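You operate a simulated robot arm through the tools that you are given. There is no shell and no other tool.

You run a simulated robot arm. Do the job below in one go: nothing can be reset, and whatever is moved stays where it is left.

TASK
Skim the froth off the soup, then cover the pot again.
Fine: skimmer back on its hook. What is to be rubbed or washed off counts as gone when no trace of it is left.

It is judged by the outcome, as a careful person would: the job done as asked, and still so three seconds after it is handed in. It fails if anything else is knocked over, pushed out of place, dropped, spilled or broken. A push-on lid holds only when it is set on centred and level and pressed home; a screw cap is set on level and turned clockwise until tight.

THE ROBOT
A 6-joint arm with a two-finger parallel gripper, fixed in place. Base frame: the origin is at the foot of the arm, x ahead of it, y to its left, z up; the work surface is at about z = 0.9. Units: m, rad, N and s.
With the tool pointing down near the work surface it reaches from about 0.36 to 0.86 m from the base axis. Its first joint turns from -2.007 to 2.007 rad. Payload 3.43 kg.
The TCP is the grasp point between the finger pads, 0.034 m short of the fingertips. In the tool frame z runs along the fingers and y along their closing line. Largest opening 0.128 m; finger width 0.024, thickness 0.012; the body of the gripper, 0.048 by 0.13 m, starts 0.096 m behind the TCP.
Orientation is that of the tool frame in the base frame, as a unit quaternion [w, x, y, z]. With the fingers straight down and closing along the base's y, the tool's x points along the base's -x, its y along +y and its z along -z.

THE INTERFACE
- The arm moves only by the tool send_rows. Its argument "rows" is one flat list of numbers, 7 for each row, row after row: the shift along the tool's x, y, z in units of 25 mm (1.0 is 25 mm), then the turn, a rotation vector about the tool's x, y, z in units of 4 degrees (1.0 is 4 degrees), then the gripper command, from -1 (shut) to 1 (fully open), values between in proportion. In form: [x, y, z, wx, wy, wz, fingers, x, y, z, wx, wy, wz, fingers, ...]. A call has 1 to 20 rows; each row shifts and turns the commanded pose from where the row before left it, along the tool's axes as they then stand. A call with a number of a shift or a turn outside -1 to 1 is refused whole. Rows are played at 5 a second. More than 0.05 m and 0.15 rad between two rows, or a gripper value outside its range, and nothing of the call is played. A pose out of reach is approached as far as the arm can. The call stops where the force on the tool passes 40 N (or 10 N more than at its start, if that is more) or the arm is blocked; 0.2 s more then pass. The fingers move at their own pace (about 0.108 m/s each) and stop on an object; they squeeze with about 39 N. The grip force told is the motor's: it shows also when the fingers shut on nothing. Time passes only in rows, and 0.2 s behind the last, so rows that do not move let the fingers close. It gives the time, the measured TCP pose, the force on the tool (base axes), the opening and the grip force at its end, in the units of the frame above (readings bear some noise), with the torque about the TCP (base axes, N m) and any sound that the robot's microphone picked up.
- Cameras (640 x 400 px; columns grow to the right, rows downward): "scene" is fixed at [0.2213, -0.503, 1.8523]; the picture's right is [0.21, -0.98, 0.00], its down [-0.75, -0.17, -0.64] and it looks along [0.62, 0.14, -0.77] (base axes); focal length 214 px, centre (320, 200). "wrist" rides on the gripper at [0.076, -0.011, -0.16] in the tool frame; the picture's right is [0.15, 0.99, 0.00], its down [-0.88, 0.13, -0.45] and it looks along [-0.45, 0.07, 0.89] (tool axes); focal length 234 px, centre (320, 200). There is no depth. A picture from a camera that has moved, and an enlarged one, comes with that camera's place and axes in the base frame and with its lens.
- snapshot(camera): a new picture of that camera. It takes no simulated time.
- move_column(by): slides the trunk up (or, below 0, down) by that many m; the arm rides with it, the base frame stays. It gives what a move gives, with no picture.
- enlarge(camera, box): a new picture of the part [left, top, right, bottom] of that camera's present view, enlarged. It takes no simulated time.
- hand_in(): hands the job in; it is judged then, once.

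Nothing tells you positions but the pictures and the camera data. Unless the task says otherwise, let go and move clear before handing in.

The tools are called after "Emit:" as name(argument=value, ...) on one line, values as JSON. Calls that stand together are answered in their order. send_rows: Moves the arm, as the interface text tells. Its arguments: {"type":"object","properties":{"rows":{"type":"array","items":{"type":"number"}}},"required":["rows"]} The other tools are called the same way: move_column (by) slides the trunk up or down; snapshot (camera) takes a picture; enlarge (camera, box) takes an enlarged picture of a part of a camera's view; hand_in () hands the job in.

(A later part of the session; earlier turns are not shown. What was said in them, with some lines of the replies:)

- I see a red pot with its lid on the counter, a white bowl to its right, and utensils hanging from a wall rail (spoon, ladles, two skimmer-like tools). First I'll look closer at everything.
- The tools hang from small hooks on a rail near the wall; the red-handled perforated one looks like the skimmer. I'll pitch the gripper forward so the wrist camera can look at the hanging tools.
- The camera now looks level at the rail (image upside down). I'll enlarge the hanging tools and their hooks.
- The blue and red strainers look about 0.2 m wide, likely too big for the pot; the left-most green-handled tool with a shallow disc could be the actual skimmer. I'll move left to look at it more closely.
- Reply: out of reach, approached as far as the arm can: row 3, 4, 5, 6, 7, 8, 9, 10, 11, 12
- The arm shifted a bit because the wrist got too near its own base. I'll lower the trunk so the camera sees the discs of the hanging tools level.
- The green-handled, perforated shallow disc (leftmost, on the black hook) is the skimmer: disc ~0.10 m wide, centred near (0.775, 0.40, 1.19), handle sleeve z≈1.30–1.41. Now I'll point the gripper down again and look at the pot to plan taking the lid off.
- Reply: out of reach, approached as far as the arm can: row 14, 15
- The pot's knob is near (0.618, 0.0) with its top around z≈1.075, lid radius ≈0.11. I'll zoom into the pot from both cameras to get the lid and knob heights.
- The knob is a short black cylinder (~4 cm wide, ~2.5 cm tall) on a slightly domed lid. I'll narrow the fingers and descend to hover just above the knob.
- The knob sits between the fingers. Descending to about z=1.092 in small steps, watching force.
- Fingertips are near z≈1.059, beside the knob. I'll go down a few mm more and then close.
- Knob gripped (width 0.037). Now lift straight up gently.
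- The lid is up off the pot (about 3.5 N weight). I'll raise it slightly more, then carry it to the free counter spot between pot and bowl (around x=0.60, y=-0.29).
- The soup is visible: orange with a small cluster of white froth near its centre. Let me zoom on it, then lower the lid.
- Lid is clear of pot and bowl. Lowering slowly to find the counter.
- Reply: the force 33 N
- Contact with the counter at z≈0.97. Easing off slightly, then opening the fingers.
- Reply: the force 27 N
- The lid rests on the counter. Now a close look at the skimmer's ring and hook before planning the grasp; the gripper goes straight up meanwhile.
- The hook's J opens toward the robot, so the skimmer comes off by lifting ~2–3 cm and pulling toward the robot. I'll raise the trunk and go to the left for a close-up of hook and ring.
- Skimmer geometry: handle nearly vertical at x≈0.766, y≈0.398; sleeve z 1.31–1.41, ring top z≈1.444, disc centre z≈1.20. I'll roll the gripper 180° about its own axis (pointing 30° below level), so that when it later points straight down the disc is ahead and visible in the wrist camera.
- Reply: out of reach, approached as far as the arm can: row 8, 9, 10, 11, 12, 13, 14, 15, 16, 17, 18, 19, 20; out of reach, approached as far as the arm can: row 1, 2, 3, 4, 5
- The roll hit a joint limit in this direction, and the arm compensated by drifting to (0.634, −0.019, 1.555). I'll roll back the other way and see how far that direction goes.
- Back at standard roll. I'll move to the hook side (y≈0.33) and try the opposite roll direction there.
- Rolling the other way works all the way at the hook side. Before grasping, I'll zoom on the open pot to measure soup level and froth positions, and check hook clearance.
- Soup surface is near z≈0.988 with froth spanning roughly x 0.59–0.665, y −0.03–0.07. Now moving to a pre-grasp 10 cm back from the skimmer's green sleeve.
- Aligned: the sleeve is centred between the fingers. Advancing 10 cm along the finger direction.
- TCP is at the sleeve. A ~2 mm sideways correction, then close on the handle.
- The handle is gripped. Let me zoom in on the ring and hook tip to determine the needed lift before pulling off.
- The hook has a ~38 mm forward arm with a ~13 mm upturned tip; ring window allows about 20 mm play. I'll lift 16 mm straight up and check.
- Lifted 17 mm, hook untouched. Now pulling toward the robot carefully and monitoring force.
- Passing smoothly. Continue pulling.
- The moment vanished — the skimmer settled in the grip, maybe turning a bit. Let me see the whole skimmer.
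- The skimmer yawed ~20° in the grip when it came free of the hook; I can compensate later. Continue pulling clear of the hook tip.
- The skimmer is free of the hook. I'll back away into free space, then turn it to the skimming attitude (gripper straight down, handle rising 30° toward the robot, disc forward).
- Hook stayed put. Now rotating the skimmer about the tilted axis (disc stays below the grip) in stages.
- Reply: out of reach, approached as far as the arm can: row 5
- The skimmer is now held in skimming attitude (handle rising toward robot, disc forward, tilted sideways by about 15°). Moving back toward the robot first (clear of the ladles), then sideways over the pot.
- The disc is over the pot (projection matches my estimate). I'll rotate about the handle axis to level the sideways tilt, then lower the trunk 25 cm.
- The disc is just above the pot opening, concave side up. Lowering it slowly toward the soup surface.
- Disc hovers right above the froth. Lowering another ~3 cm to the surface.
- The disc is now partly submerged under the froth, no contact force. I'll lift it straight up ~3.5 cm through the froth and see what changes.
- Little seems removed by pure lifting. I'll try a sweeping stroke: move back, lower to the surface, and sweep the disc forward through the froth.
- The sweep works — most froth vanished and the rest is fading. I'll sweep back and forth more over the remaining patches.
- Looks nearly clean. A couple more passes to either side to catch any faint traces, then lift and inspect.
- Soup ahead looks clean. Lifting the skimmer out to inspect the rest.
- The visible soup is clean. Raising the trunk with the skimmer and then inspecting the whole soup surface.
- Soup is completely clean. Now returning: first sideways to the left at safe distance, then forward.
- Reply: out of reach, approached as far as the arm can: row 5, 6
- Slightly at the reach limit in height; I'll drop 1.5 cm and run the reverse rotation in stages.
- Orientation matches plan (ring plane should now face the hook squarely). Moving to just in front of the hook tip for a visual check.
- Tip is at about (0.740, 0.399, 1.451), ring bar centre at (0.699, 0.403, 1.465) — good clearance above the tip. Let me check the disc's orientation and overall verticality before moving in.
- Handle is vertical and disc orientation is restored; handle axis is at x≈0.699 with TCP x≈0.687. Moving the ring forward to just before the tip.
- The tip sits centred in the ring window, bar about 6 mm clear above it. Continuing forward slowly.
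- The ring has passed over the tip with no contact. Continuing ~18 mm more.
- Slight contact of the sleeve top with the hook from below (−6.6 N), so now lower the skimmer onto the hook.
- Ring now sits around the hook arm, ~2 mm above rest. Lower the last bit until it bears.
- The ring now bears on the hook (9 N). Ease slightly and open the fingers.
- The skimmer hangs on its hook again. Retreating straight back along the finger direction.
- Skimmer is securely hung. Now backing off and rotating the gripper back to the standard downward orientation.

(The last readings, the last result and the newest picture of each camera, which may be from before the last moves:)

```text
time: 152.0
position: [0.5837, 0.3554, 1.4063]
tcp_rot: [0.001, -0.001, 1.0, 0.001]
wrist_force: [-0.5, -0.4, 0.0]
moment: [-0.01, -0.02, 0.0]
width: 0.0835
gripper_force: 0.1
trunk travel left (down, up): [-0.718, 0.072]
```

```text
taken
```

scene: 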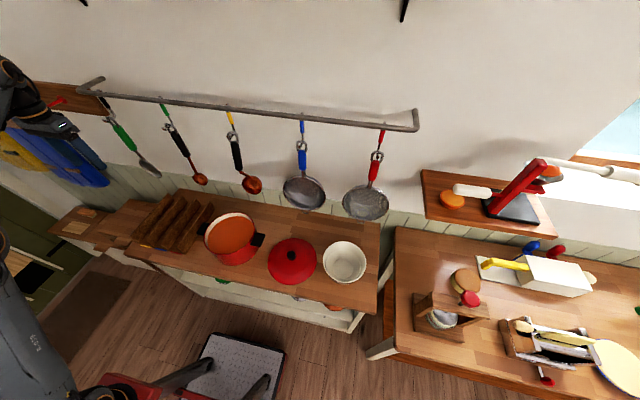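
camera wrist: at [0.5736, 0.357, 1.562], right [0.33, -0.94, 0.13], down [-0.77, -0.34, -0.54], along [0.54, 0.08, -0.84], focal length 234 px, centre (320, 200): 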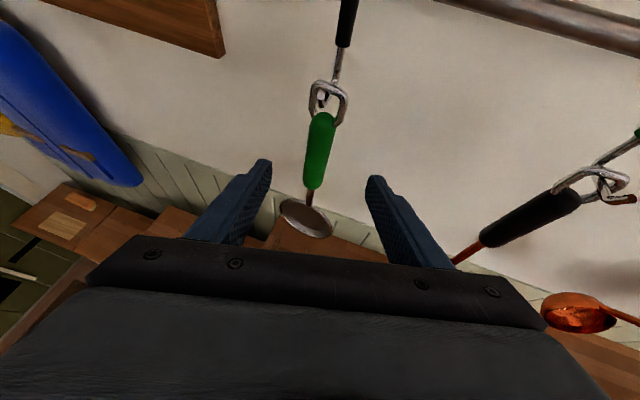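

Now heading to the lid: moving right at height, then lowering the trunk.

Emit:
send_rows(rows=[0, -0.985, 0, 0, 0, 0, 0.3, 0, -0.985, 0, 0, 0, 0, 0.3, 0, -0.985, 0, 0, 0, 0, 0.3, 0, -0.985, 0, 0, 0, 0, 0.3, 0, -0.985, 0, 0, 0, 0, 0.3, 0, -0.985, 0, 0, 0, 0, 0.3, 0, -0.985, 0, 0, 0, 0, 0.3, 0, -0.985, 0, 0, 0, 0, 0.3, 0, -0.985, 0, 0, 0, 0, 0.3, 0, -0.985, 0, 0, 0, 0, 0.3, 0, -0.985, 0, 0, 0, 0, 0.3, 0, -0.985, 0, 0, 0, 0, 0.3, 0, -0.985, 0, 0, 0, 0, 0.3])

Emit:
send_rows(rows=[0, -0.985, 0, 0, 0, 0, 0.2, 0, -0.985, 0, 0, 0, 0, 0.2, 0, -0.985, 0, 0, 0, 0, 0.2, 0, -0.985, 0, 0, 0, 0, 0.2, 0, -0.985, 0, 0, 0, 0, 0.2, 0, -0.985, 0, 0, 0, 0, 0.2, 0, -0.985, 0, 0, 0, 0, 0.2, 0, -0.985, 0, 0, 0, 0, 0.2, 0, -0.985, 0, 0, 0, 0, 0.2, 0, -0.985, 0, 0, 0, 0, 0.2, 0, -0.985, 0, 0, 0, 0, 0.2, 0, -0.985, 0, 0, 0, 0, 0.2, -0.5, -0.985, 0, 0, 0, 0, 0.2, 0, 0, 0, 0, 0, 0, 0.2])

Emit:
move_column(by=-0.28)

Emit:
snapshot(camera="wrist")

```text
time: 154.8
position: [0.5838, 0.0338, 1.4079]
tcp_rot: [0.0, -0.001, 1.0, 0.0]
wrist_force: [0.0, -0.1, -0.6]
moment: [-0.08, 0.0, 0.0]
width: 0.0834
gripper_force: 0.0
trunk travel left (down, up): [-0.718, 0.072]
```

```text
time: 157.8
position: [0.5986, -0.2839, 1.4094]
tcp_rot: [-0.001, -0.001, 1.0, 0.001]
wrist_force: [0.7, -0.2, -0.1]
moment: [0.05, 0.04, 0.0]
width: 0.0767
gripper_force: 0.1
trunk travel left (down, up): [-0.718, 0.072]
```

```text
time: 160.6
position: [0.5968, -0.285, 1.1285]
tcp_rot: [0.0, 0.0, 1.0, 0.0]
wrist_force: [0.3, 0.1, -0.4]
moment: [0.0, -0.03, -0.02]
width: 0.0766
gripper_force: 0.0
trunk travel left (down, up): [-0.438, 0.352]
```

```text
taken
camera wrist: at [0.5221, -0.2962, 1.2871], right [-0.15, 0.99, 0.0], down [0.88, 0.13, 0.46], along [0.45, 0.07, -0.89], focal length 234 px, centre (320, 200)
```

wrist: 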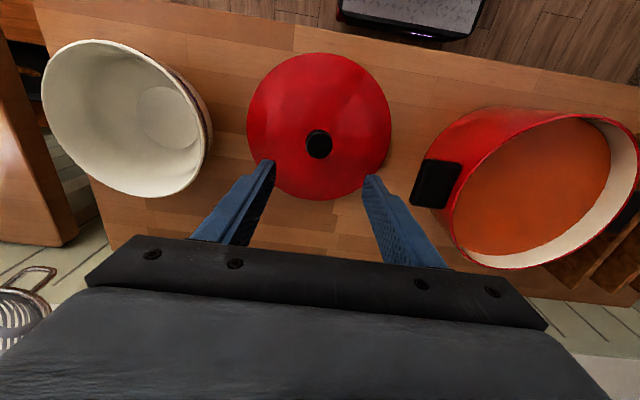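

The lid's knob is centred below. Descending to grasp it at the height where I released it.

Emit:
send_rows(rows=[0, 0, 1, 0, 0, 0, 0.2, 0, 0, 1, 0, 0, 0, 0.2, 0, 0, 1, 0, 0, 0, 0.2, 0, 0, 1, 0, 0, 0, 0.2, 0, 0, 1, 0, 0, 0, 0.2, 0, 0, 0.8, 0, 0, 0, 0.2, 0, 0, 0.3, 0, 0, 0, 0.2, 0, 0, 0, 0, 0, 0, 0.2])

Emit:
snapshot(camera="wrist")

```text
time: 162.4
position: [0.5976, -0.2834, 0.9765]
tcp_rot: [-0.001, -0.001, 1.0, 0.001]
wrist_force: [0.0, -0.7, 0.0]
moment: [0.01, 0.03, 0.02]
width: 0.0765
gripper_force: 0.0
trunk travel left (down, up): [-0.438, 0.352]
```

```text
taken
camera wrist: at [0.5233, -0.2953, 1.1363], right [-0.15, 0.99, 0.0], down [0.88, 0.13, 0.46], along [0.45, 0.07, -0.89], focal length 234 px, centre (320, 200)
```

wrist: 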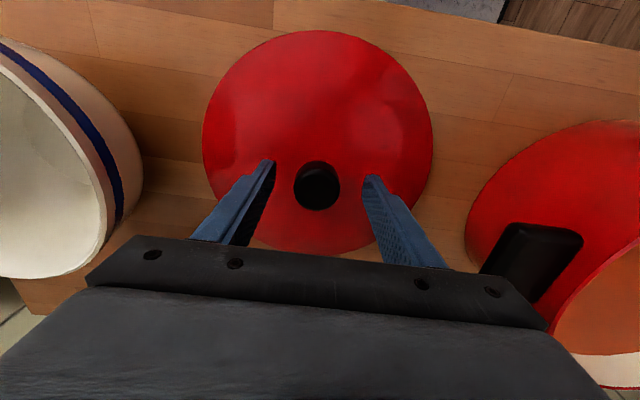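

Emit:
send_rows(rows=[-0.03, -0.06, 0.12, 0, 0, 0, 0.2, 0, 0, 0.13, 0, 0, 0, 0.2, 0, 0, 0, 0, 0, 0, 0.2])

Emit:
snapshot(camera="wrist")

```text
time: 163.2
position: [0.5986, -0.2862, 0.9691]
tcp_rot: [0.0, 0.0, 1.0, 0.0]
wrist_force: [-0.8, -1.1, -0.2]
moment: [0.02, 0.0, -0.04]
width: 0.0768
gripper_force: 0.0
trunk travel left (down, up): [-0.438, 0.352]
```

```text
taken
camera wrist: at [0.5235, -0.2973, 1.1283], right [-0.15, 0.99, 0.0], down [0.88, 0.13, 0.46], along [0.45, 0.07, -0.89], focal length 234 px, centre (320, 200)
```

wrist: 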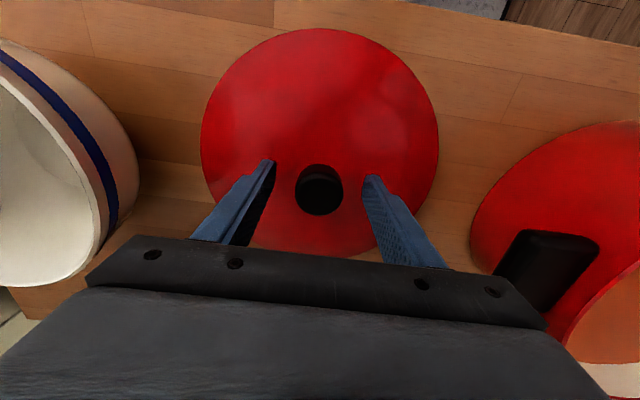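

Emit:
send_rows(rows=[0, 0, 0, 0, 0, 0, -0.1, 0, 0, 0, 0, 0, 0, -0.4, 0, 0, 0, 0, 0, 0, -1, 0, 0, 0, 0, 0, 0, -1, 0, 0, 0, 0, 0, 0, -1])

Emit:
snapshot(camera="wrist")

```text
time: 164.4
position: [0.5994, -0.2854, 0.9688]
tcp_rot: [0.0, -0.001, 1.0, 0.0]
wrist_force: [0.0, 0.1, 0.7]
moment: [-0.04, -0.02, -0.01]
width: 0.0374
gripper_force: 38.6
trunk travel left (down, up): [-0.438, 0.352]
```

```text
taken
camera wrist: at [0.5234, -0.2973, 1.1285], right [-0.15, 0.99, 0.0], down [0.88, 0.13, 0.46], along [0.45, 0.07, -0.89], focal length 234 px, centre (320, 200)
```

wrist: 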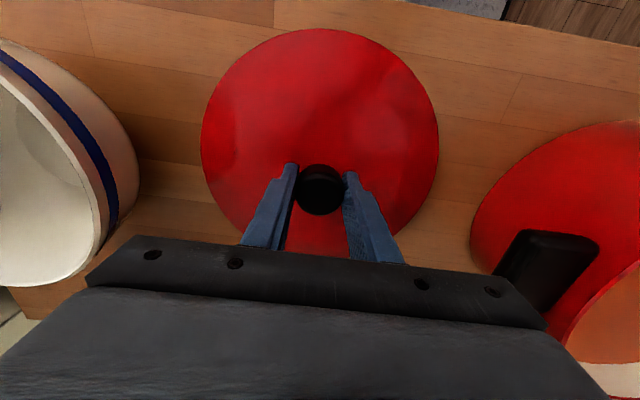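

Lid knob gripped as before. Lifting and carrying the lid back to above the pot.

Emit:
send_rows(rows=[0, 0, -0.4, 0, 0, 0, -1, 0, 0, -0.8, 0, 0, 0, -1, 0, 0, -1, 0, 0, 0, -1, 0, 0, -1, 0, 0, 0, -1, 0, 0, -1, 0, 0, 0, -1, 0, 0, -1, 0, 0, 0, -1, 0, 0, -1, 0, 0, 0, -1, 0, 0, -1, 0, 0, 0, -1, 0, 0, 0, 0, 0, 0, -1])

Emit:
send_rows(rows=[0, 0.95, 0, 0, 0, 0, -1, 0, 0.95, 0, 0, 0, 0, -1, 0, 0.95, 0, 0, 0, 0, -1, 0, 0.95, 0, 0, 0, 0, -1, 0, 0.95, 0, 0, 0, 0, -1, 0, 0.95, 0, 0, 0, 0, -1, 0, 0.95, 0, 0, 0, 0, -1, 0, 0.95, 0, 0, 0, 0, -1, 0, 0.95, 0, 0, 0, 0, -1, 0, 0.95, 0, 0, 0, 0, -1, -0.37, 0.95, 0, 0, 0, 0, -1, -0.37, 0.95, 0, 0, 0, 0, -1, 0, 0, 0, 0, 0, 0, -1, 0, 0, 0, 0, 0, 0, -1])

Emit:
snapshot(camera="wrist")

Emit:
enlarge(camera="scene", box=[169, 175, 297, 255])

```text
time: 166.4
position: [0.5978, -0.288, 1.1462]
tcp_rot: [0.0, -0.001, 1.0, 0.0]
wrist_force: [0.0, -0.7, -3.7]
moment: [0.04, 0.02, -0.01]
width: 0.0371
gripper_force: 39.2
trunk travel left (down, up): [-0.438, 0.352]
```

```text
time: 169.4
position: [0.6185, -0.0032, 1.1473]
tcp_rot: [-0.001, -0.001, 1.0, -0.001]
wrist_force: [-0.6, -0.4, -2.9]
moment: [0.0, 0.0, -0.01]
width: 0.0371
gripper_force: 38.9
trunk travel left (down, up): [-0.438, 0.352]
```

```text
taken
camera wrist: at [0.5428, -0.0146, 1.3068], right [-0.15, 0.99, 0.0], down [0.88, 0.13, 0.46], along [0.45, 0.07, -0.89], focal length 234 px, centre (320, 200)
```

wrist: 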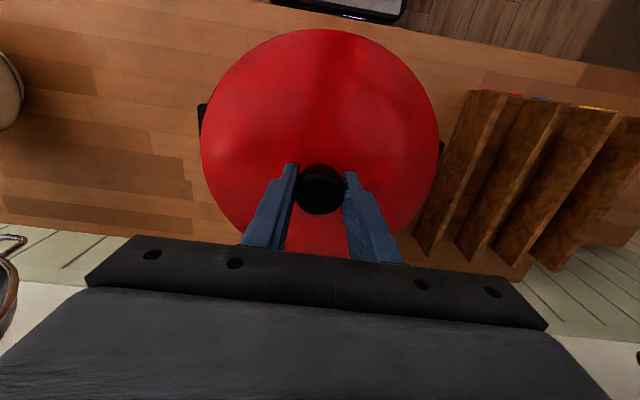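

```text
5.00 times, centred on (233, 215) of scene
camera zoom: at [0.2213, -0.503, 1.8523], right [0.21, -0.98, 0.0], down [-0.75, -0.17, -0.64], along [0.62, 0.14, -0.77], focal length 1072 px, centre (755, 125)
```

zoom: 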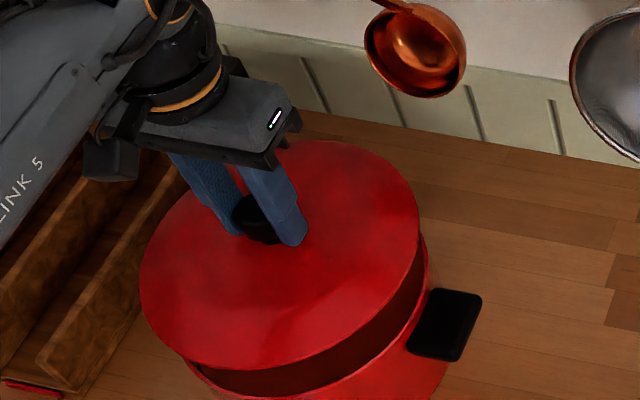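

Slight sideways correction (+3.5 mm) and lower to just above the rim for an alignment check.

Emit:
send_rows(rows=[0, 0.14, 0.55, 0, 0, 0, -1, 0, 0, 0.55, 0, 0, 0, -1, 0, 0, 0.5, 0, 0, 0, -1, 0, 0, 0, 0, 0, 0, -1, 0, 0, 0, 0, 0, 0, -1])

Emit:
send_rows(rows=[0, 0, 0, 0, 0, 0, -1])

Emit:
send_rows(rows=[0, 0, 0, 0, 0, 0, -1])

Emit:
enlarge(camera="scene", box=[185, 195, 281, 265])

Emit:
enlarge(camera="wrist", box=[170, 20, 480, 220])

```text
time: 170.6
position: [0.6167, 0.0035, 1.1062]
tcp_rot: [0.0, -0.001, 1.0, 0.0]
wrist_force: [0.0, -0.3, -4.6]
moment: [-0.01, 0.05, 0.0]
width: 0.037
gripper_force: 39.3
trunk travel left (down, up): [-0.438, 0.352]
```

```text
time: 171.0
position: [0.616, 0.0033, 1.1075]
tcp_rot: [0.0, 0.0, 1.0, 0.0]
wrist_force: [-0.1, -0.7, -3.2]
moment: [0.0, 0.0, 0.02]
width: 0.0373
gripper_force: 39.3
trunk travel left (down, up): [-0.438, 0.352]
```

```text
time: 171.4
position: [0.6162, 0.0022, 1.1067]
tcp_rot: [0.0, -0.001, 1.0, 0.0]
wrist_force: [0.0, 0.4, -3.1]
moment: [-0.02, 0.01, 0.0]
width: 0.0374
gripper_force: 39.0
trunk travel left (down, up): [-0.438, 0.352]
```

```text
5.71 times, centred on (233, 230) of scene
camera zoom: at [0.2213, -0.503, 1.8523], right [0.21, -0.98, 0.0], down [-0.75, -0.17, -0.64], along [0.62, 0.14, -0.77], focal length 1226 px, centre (817, 29)
```

zoom: 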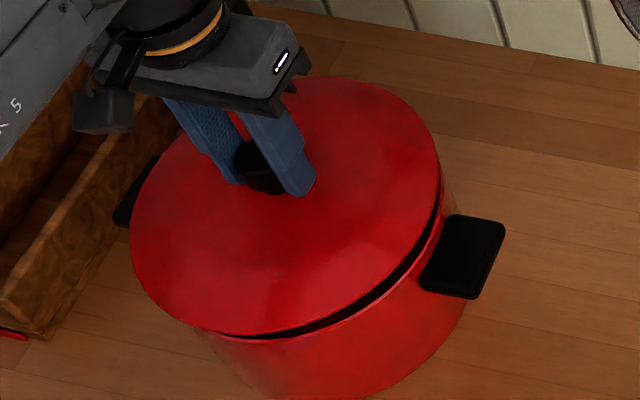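

```text
2.00 times, centred on (325, 120) of wrist
camera zoom: at [0.5413, -0.0092, 1.2671], right [-0.15, 0.99, 0.0], down [0.88, 0.13, 0.46], along [0.45, 0.07, -0.89], focal length 468 px, centre (310, 360)
```

zoom: 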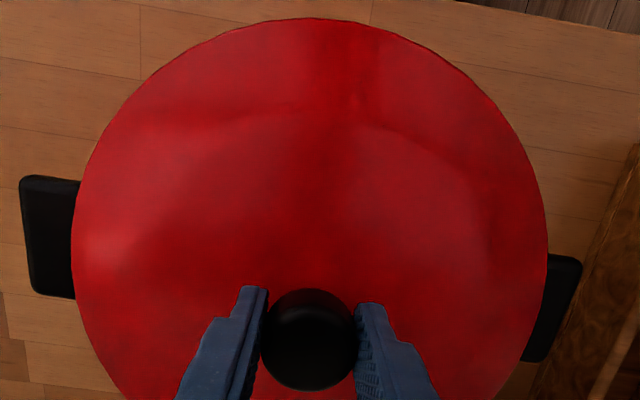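

Readings show ~2–3 mm offset in y relative to the original lid-on pose; correcting, then lowering gently.

Emit:
send_rows(rows=[-0.03, -0.09, 0, 0, 0, 0, -1, 0, 0, 0.12, 0, 0, 0, -1, 0, 0, 0.12, 0, 0, 0, -1, 0, 0, 0, 0, 0, 0, -1, 0, 0, 0, 0, 0, 0, -1])

Emit:
send_rows(rows=[0, 0, 0, 0, 0, 0, -1])

Emit:
enlarge(camera="scene", box=[185, 195, 281, 265])

```text
time: 172.6
position: [0.6168, 0.0011, 1.1011]
tcp_rot: [0.0, 0.0, 1.0, 0.0]
wrist_force: [-0.6, -0.7, -2.7]
moment: [0.0, 0.03, 0.05]
width: 0.0372
gripper_force: 38.3
trunk travel left (down, up): [-0.438, 0.352]
```

```text
time: 173.0
position: [0.6165, 0.0009, 1.1024]
tcp_rot: [0.0, -0.001, 1.0, 0.0]
wrist_force: [0.4, -0.3, -3.1]
moment: [0.04, 0.01, -0.04]
width: 0.0373
gripper_force: 38.8
trunk travel left (down, up): [-0.438, 0.352]
```

```text
5.71 times, centred on (233, 230) of scene
camera zoom: at [0.2213, -0.503, 1.8523], right [0.21, -0.98, 0.0], down [-0.75, -0.17, -0.64], along [0.62, 0.14, -0.77], focal length 1226 px, centre (817, 29)
```

zoom: 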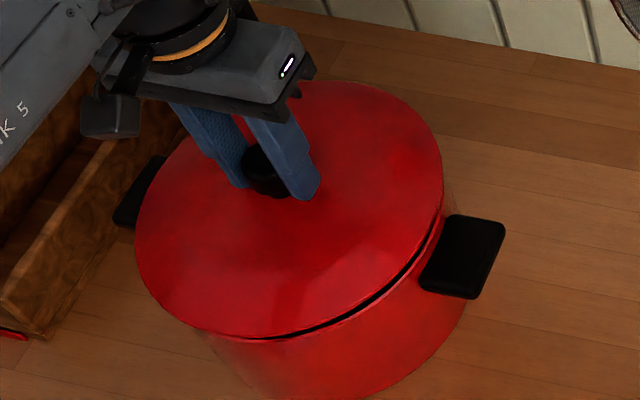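

Emit:
send_rows(rows=[-0.04, 0, 0.1, 0, 0, 0, -1, 0, -0.02, 0.1, 0, 0, 0, -1, 0, 0, 0.1, 0, 0, 0, -1, 0, 0, 0, 0, 0, 0, -1])

Emit:
enlarge(camera="scene", box=[185, 195, 281, 265])

```text
time: 174.0
position: [0.6182, 0.0012, 1.0934]
tcp_rot: [0.0, -0.001, 1.0, 0.0]
wrist_force: [0.0, 0.5, -2.6]
moment: [0.02, 0.0, -0.02]
width: 0.0373
gripper_force: 39.3
trunk travel left (down, up): [-0.438, 0.352]
```

```text
5.71 times, centred on (233, 230) of scene
camera zoom: at [0.2213, -0.503, 1.8523], right [0.21, -0.98, 0.0], down [-0.75, -0.17, -0.64], along [0.62, 0.14, -0.77], focal length 1226 px, centre (817, 29)
```

zoom: 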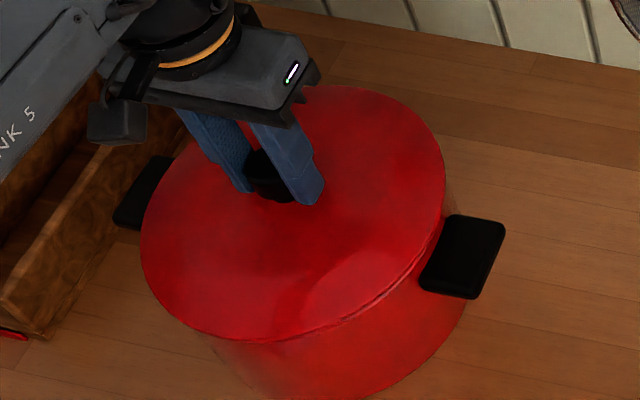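

No contact yet; lid nearly closed. Continue lowering.

Emit:
send_rows(rows=[0, -0.02, 0.1, 0, 0, 0, -1, 0, 0, 0.1, 0, 0, 0, -1, 0, 0, 0, 0, 0, 0, -1])

```text
time: 174.8
position: [0.6174, 0.0004, 1.0892]
tcp_rot: [0.0, 0.0, 1.0, 0.0]
wrist_force: [0.1, -0.1, -2.5]
moment: [0.01, 0.01, 0.0]
width: 0.0372
gripper_force: 39.1
trunk travel left (down, up): [-0.438, 0.352]
```

Emit:
send_rows(rows=[0, 0, 0.06, 0, 0, 0, -1, 0, 0, 0.06, 0, 0, 0, -1, 0, 0, 0, 0, 0, 0, -1])

```text
time: 175.6
position: [0.6177, -0.0008, 1.0871]
tcp_rot: [-0.001, -0.001, 1.0, 0.0]
wrist_force: [-0.5, 0.0, -2.2]
moment: [0.0, 0.0, 0.01]
width: 0.037
gripper_force: 38.7
trunk travel left (down, up): [-0.438, 0.352]
```

Emit:
send_rows(rows=[0, 0, 0.06, 0, 0, 0, -1, 0, 0, 0.06, 0, 0, 0, -1, 0, 0, 0, 0, 0, 0, -1])

Emit:
enlarge(camera="scene", box=[185, 195, 281, 265])

```text
time: 176.4
position: [0.6186, -0.0004, 1.0849]
tcp_rot: [0.003, -0.001, 1.0, -0.001]
wrist_force: [3.0, -2.0, 25.5]
moment: [0.0, 0.29, 0.02]
width: 0.0372
gripper_force: 39.0
trunk travel left (down, up): [-0.438, 0.352]
```

```text
5.71 times, centred on (233, 230) of scene
camera zoom: at [0.2213, -0.503, 1.8523], right [0.21, -0.98, 0.0], down [-0.75, -0.17, -0.64], along [0.62, 0.14, -0.77], focal length 1226 px, centre (817, 29)
```

zoom: 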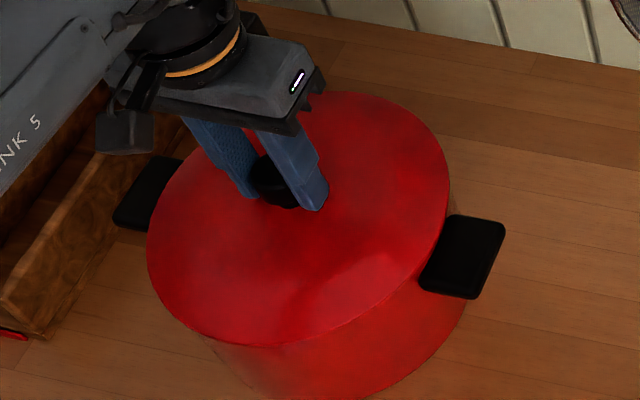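

Contact at 25 N with the lid flush. A small extra press to make sure it's home.

Emit:
send_rows(rows=[0, 0, 0.04, 0, 0, 0, -1, 0, 0, 0, 0, 0, 0, -1])

```text
time: 177.0
position: [0.6186, -0.0006, 1.0839]
tcp_rot: [0.001, -0.001, 1.0, 0.0]
wrist_force: [4.9, -5.1, 32.1]
moment: [-0.06, -0.23, 0.0]
width: 0.0374
gripper_force: 39.4
trunk travel left (down, up): [-0.438, 0.352]
```

Lid is at or below its original height, so it is home. Relieving force and releasing the knob.

Emit:
send_rows(rows=[0, 0, -0.08, 0, 0, 0, -1, 0, 0, 0, 0, 0, 0, -1])

```text
time: 177.6
position: [0.6178, -0.0001, 1.0829]
tcp_rot: [-0.002, 0.0, 1.0, 0.001]
wrist_force: [2.0, -1.6, 8.1]
moment: [0.05, -0.85, 0.01]
width: 0.0374
gripper_force: 39.0
trunk travel left (down, up): [-0.438, 0.352]
```

Emit:
send_rows(rows=[0, 0, -0.02, 0, 0, 0, -1, 0, 0, 0, 0, 0, 0, -0.3, 0, 0, 0, 0, 0, 0, 0, 0, 0, 0, 0, 0, 0, 0.2, 0, 0, 0, 0, 0, 0, 0.2])

Emit:
snapshot(camera="wrist")

Emit:
enlarge(camera="scene", box=[185, 195, 281, 265])

```text
time: 178.8
position: [0.6172, 0.0003, 1.0849]
tcp_rot: [0.0, -0.002, 1.0, 0.0]
wrist_force: [-0.4, 0.0, -0.7]
moment: [-0.01, 0.0, 0.0]
width: 0.0768
gripper_force: 0.0
trunk travel left (down, up): [-0.438, 0.352]
```

```text
taken
camera wrist: at [0.5433, -0.0118, 1.2449], right [-0.15, 0.99, 0.0], down [0.88, 0.13, 0.46], along [0.45, 0.07, -0.89], focal length 234 px, centre (320, 200)
```

wrist: 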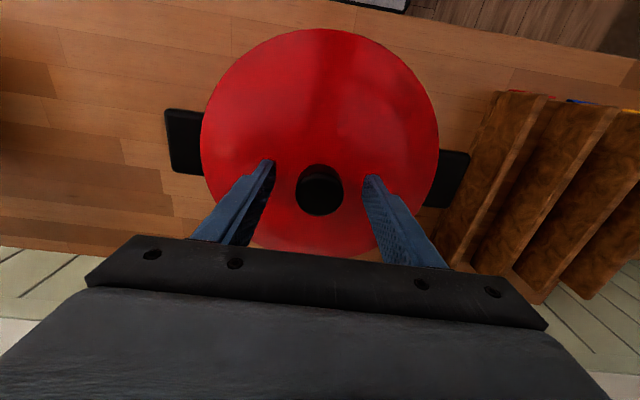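

```text
5.71 times, centred on (233, 230) of scene
camera zoom: at [0.2213, -0.503, 1.8523], right [0.21, -0.98, 0.0], down [-0.75, -0.17, -0.64], along [0.62, 0.14, -0.77], focal length 1226 px, centre (817, 29)
```

zoom: 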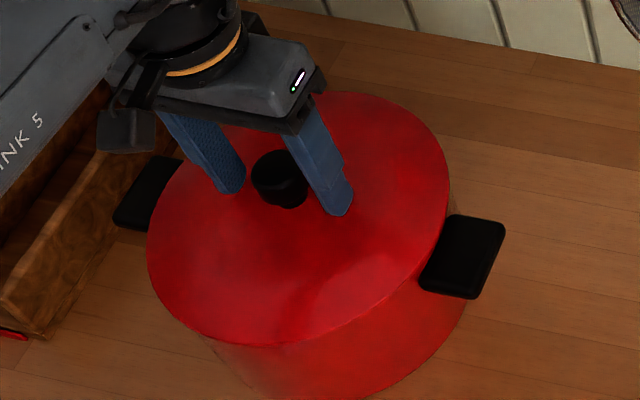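

The lid matches its original appearance and handle positions. For assurance I'll lift clear, close the fingers and press on the knob's centre from above.

Emit:
send_rows(rows=[0, 0, -0.6, 0, 0, 0, 0.2, 0, 0, -0.9, 0, 0, 0, 0.2, 0, 0, -0.9, 0, 0, 0, -1, 0, 0, 0, 0, 0, 0, -1, 0, 0, 0, 0, 0, 0, -1])

Emit:
enlarge(camera="scene", box=[195, 205, 275, 265])

Emit:
snapshot(camera="wrist")

```text
time: 180.0
position: [0.6204, 0.0001, 1.1449]
tcp_rot: [0.0, -0.001, 1.0, 0.0]
wrist_force: [1.0, -0.3, 0.5]
moment: [0.02, -0.02, 0.01]
width: 0.0
gripper_force: 32.8
trunk travel left (down, up): [-0.438, 0.352]
```

```text
6.67 times, centred on (235, 235) of scene
camera zoom: at [0.2213, -0.503, 1.8523], right [0.21, -0.98, 0.0], down [-0.75, -0.17, -0.64], along [0.62, 0.14, -0.77], focal length 1430 px, centre (887, -33)
```

zoom: 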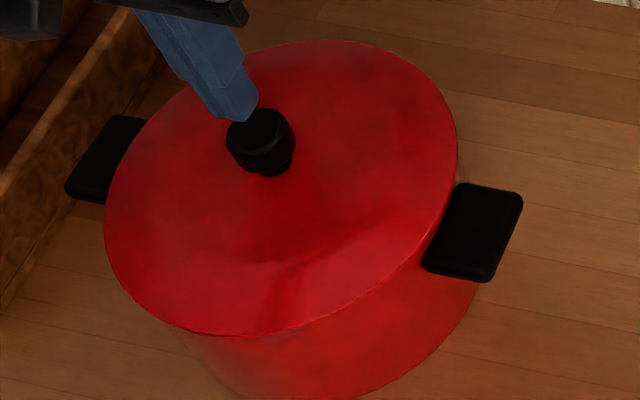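

```text
taken
camera wrist: at [0.5442, -0.0115, 1.305], right [-0.15, 0.99, 0.0], down [0.88, 0.13, 0.46], along [0.45, 0.07, -0.89], focal length 234 px, centre (320, 200)
```

wrist: 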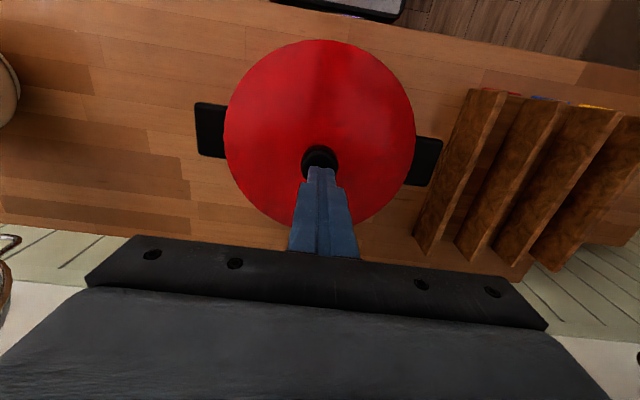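

The lid sits exactly where it was. Pressing down centrally on the knob.

Emit:
send_rows(rows=[0.06, 0, 0.6, 0, 0, 0, -1, 0, 0, 0.5, 0, 0, 0, -1, 0, 0, 0.16, 0, 0, 0, -1, 0, 0, 0.1, 0, 0, 0, -1, 0, 0, 0.1, 0, 0, 0, -1, 0, 0, 0, 0, 0, 0, -1])

```text
time: 180.8
position: [0.6163, -0.0002, 1.1199]
tcp_rot: [0.007, -0.001, 1.0, 0.0]
wrist_force: [-2.4, -0.5, 9.0]
moment: [0.05, 0.17, -0.01]
width: 0.0
gripper_force: 33.2
trunk travel left (down, up): [-0.438, 0.352]
stopped in row 3: the force on the tool passed its limit at 47 N (the readings are from after the stop); the commanded pose is now the measured one
```

It pressed with ~47 N on the knob then stopped. Retreating up and checking everything.

Emit:
send_rows(rows=[0, 0, -0.5, 0, 0, 0, -1, 0, 0, -1, 0, 0, 0, -1, 0, 0, -1, 0, 0, 0, -1, 0.5, 0, -1, 0, 0, 0, -0.5, 1, 0, -0.5, 0, 0, 0, 0, 1, 0, 0, 0, 0, 0, 0, 1, 0, 0, 0, 0, 0, 0, 0, 0, 0, 0, 0, 0, 0])

Emit:
snapshot(camera="scene")

Emit:
enlarge(camera="scene", box=[195, 205, 275, 265])

Emit:
snapshot(camera="wrist")

```text
time: 182.6
position: [0.5297, 0.0004, 1.2201]
tcp_rot: [0.006, -0.001, 1.0, 0.0]
wrist_force: [0.1, 0.7, -0.3]
moment: [0.01, 0.01, -0.01]
width: 0.0639
gripper_force: 0.1
trunk travel left (down, up): [-0.438, 0.352]
```

```text
taken
```

scene: 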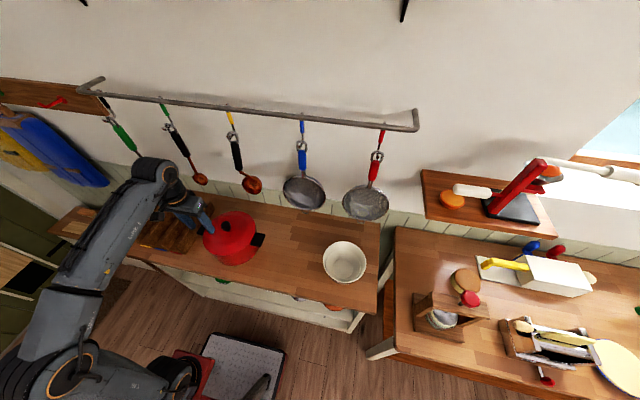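

```text
6.67 times, centred on (235, 235) of scene
camera zoom: at [0.2213, -0.503, 1.8523], right [0.21, -0.98, 0.0], down [-0.75, -0.17, -0.64], along [0.62, 0.14, -0.77], focal length 1430 px, centre (887, -33)
```

zoom: 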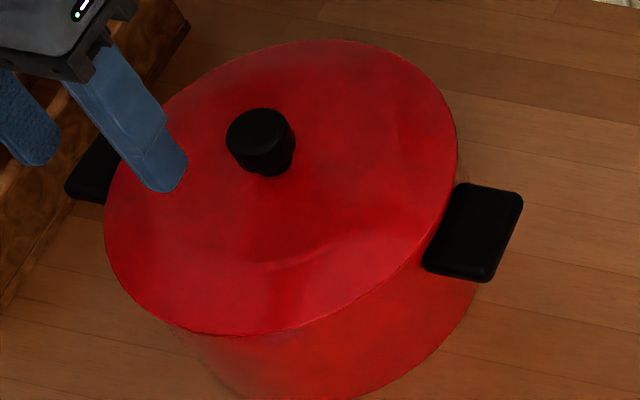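

```text
taken
camera wrist: at [0.4525, -0.0115, 1.3795], right [-0.15, 0.99, 0.0], down [0.87, 0.13, 0.47], along [0.46, 0.07, -0.88], focal length 234 px, centre (320, 200)
```

wrist: 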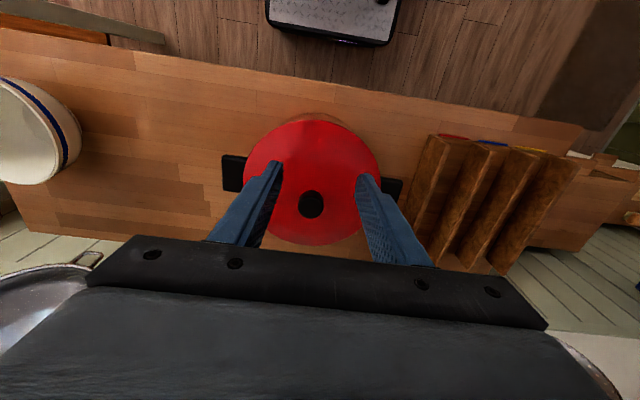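

The pot is covered, lid centred and flush. Final check on the skimmer on its hook, then move slightly clear.

Emit:
send_rows(rows=[0.5, -0.5, -0.8, 0, 0, 0, 0, 0.5, -1, -0.5, 0, 0, 0, 0, 0, -1, 0, 0, 0, 0, 0, 0, -1, 0, 0, 0, 0, 0, 0, -1, 0, 0, 0, 0, 0, 0, -1, 0, 0, 0, 0, 0, 0, 0, 0, 0, 0, 0, 0])

Emit:
enlarge(camera="scene", box=[80, 85, 208, 195])

Emit:
snapshot(camera="scene")

```text
time: 184.2
position: [0.5043, -0.1395, 1.2528]
tcp_rot: [0.006, -0.001, 1.0, 0.0]
wrist_force: [0.1, -0.1, -0.8]
moment: [-0.02, 0.03, -0.03]
width: 0.0639
gripper_force: 0.0
trunk travel left (down, up): [-0.438, 0.352]
```

```text
3.64 times, centred on (144, 140) of scene
camera zoom: at [0.2213, -0.503, 1.8523], right [0.21, -0.98, 0.0], down [-0.75, -0.17, -0.64], along [0.62, 0.14, -0.77], focal length 780 px, centre (960, 418)
```

zoom: 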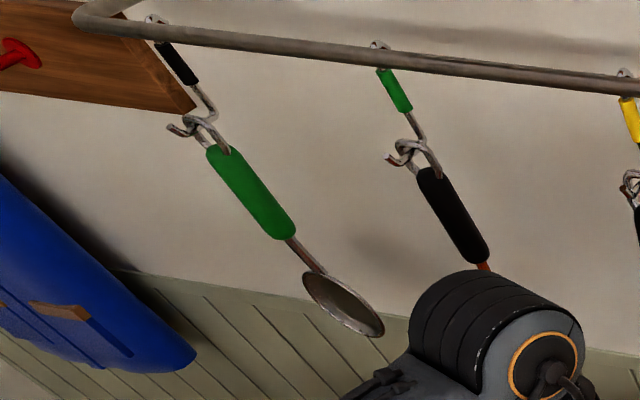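

```text
taken
```

scene: 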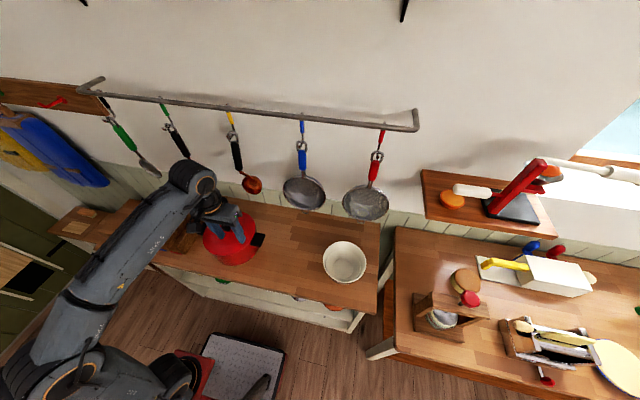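

The froth is off the soup, the skimmer hangs on its black hook, the lid is pressed home on the pot, and the gripper is empty and clear. Handing in.

Emit:
hand_in()

```text
The job is handed in.
```

The soup is skimmed, the pot is covered again, and the skimmer is back on its hook. I've handed the job in.

- **Froth:** I swept the skimmer back and forth through the soup surface. Zoomed pictures taken after I lifted it out showed no trace left.
- **Skimmer:** It is on the same black hook as before and was hanging steadily in the last picture. It turned about 15° in the gripper as it came off the hook. I corrected for that before hanging it up again.
- **Lid:** It is centred and flush, and lines up with where it sat at the start. I pressed it down with about 32 N while holding the knob. I then pressed on the knob from above, which stopped at 47 N because the closed fingers touched it sooner than I expected. The lid did not move. No click was reported, so I judged it home by its height and fit.

The other things in view look undisturbed in the last scene picture, and the gripper was empty and clear of everything.
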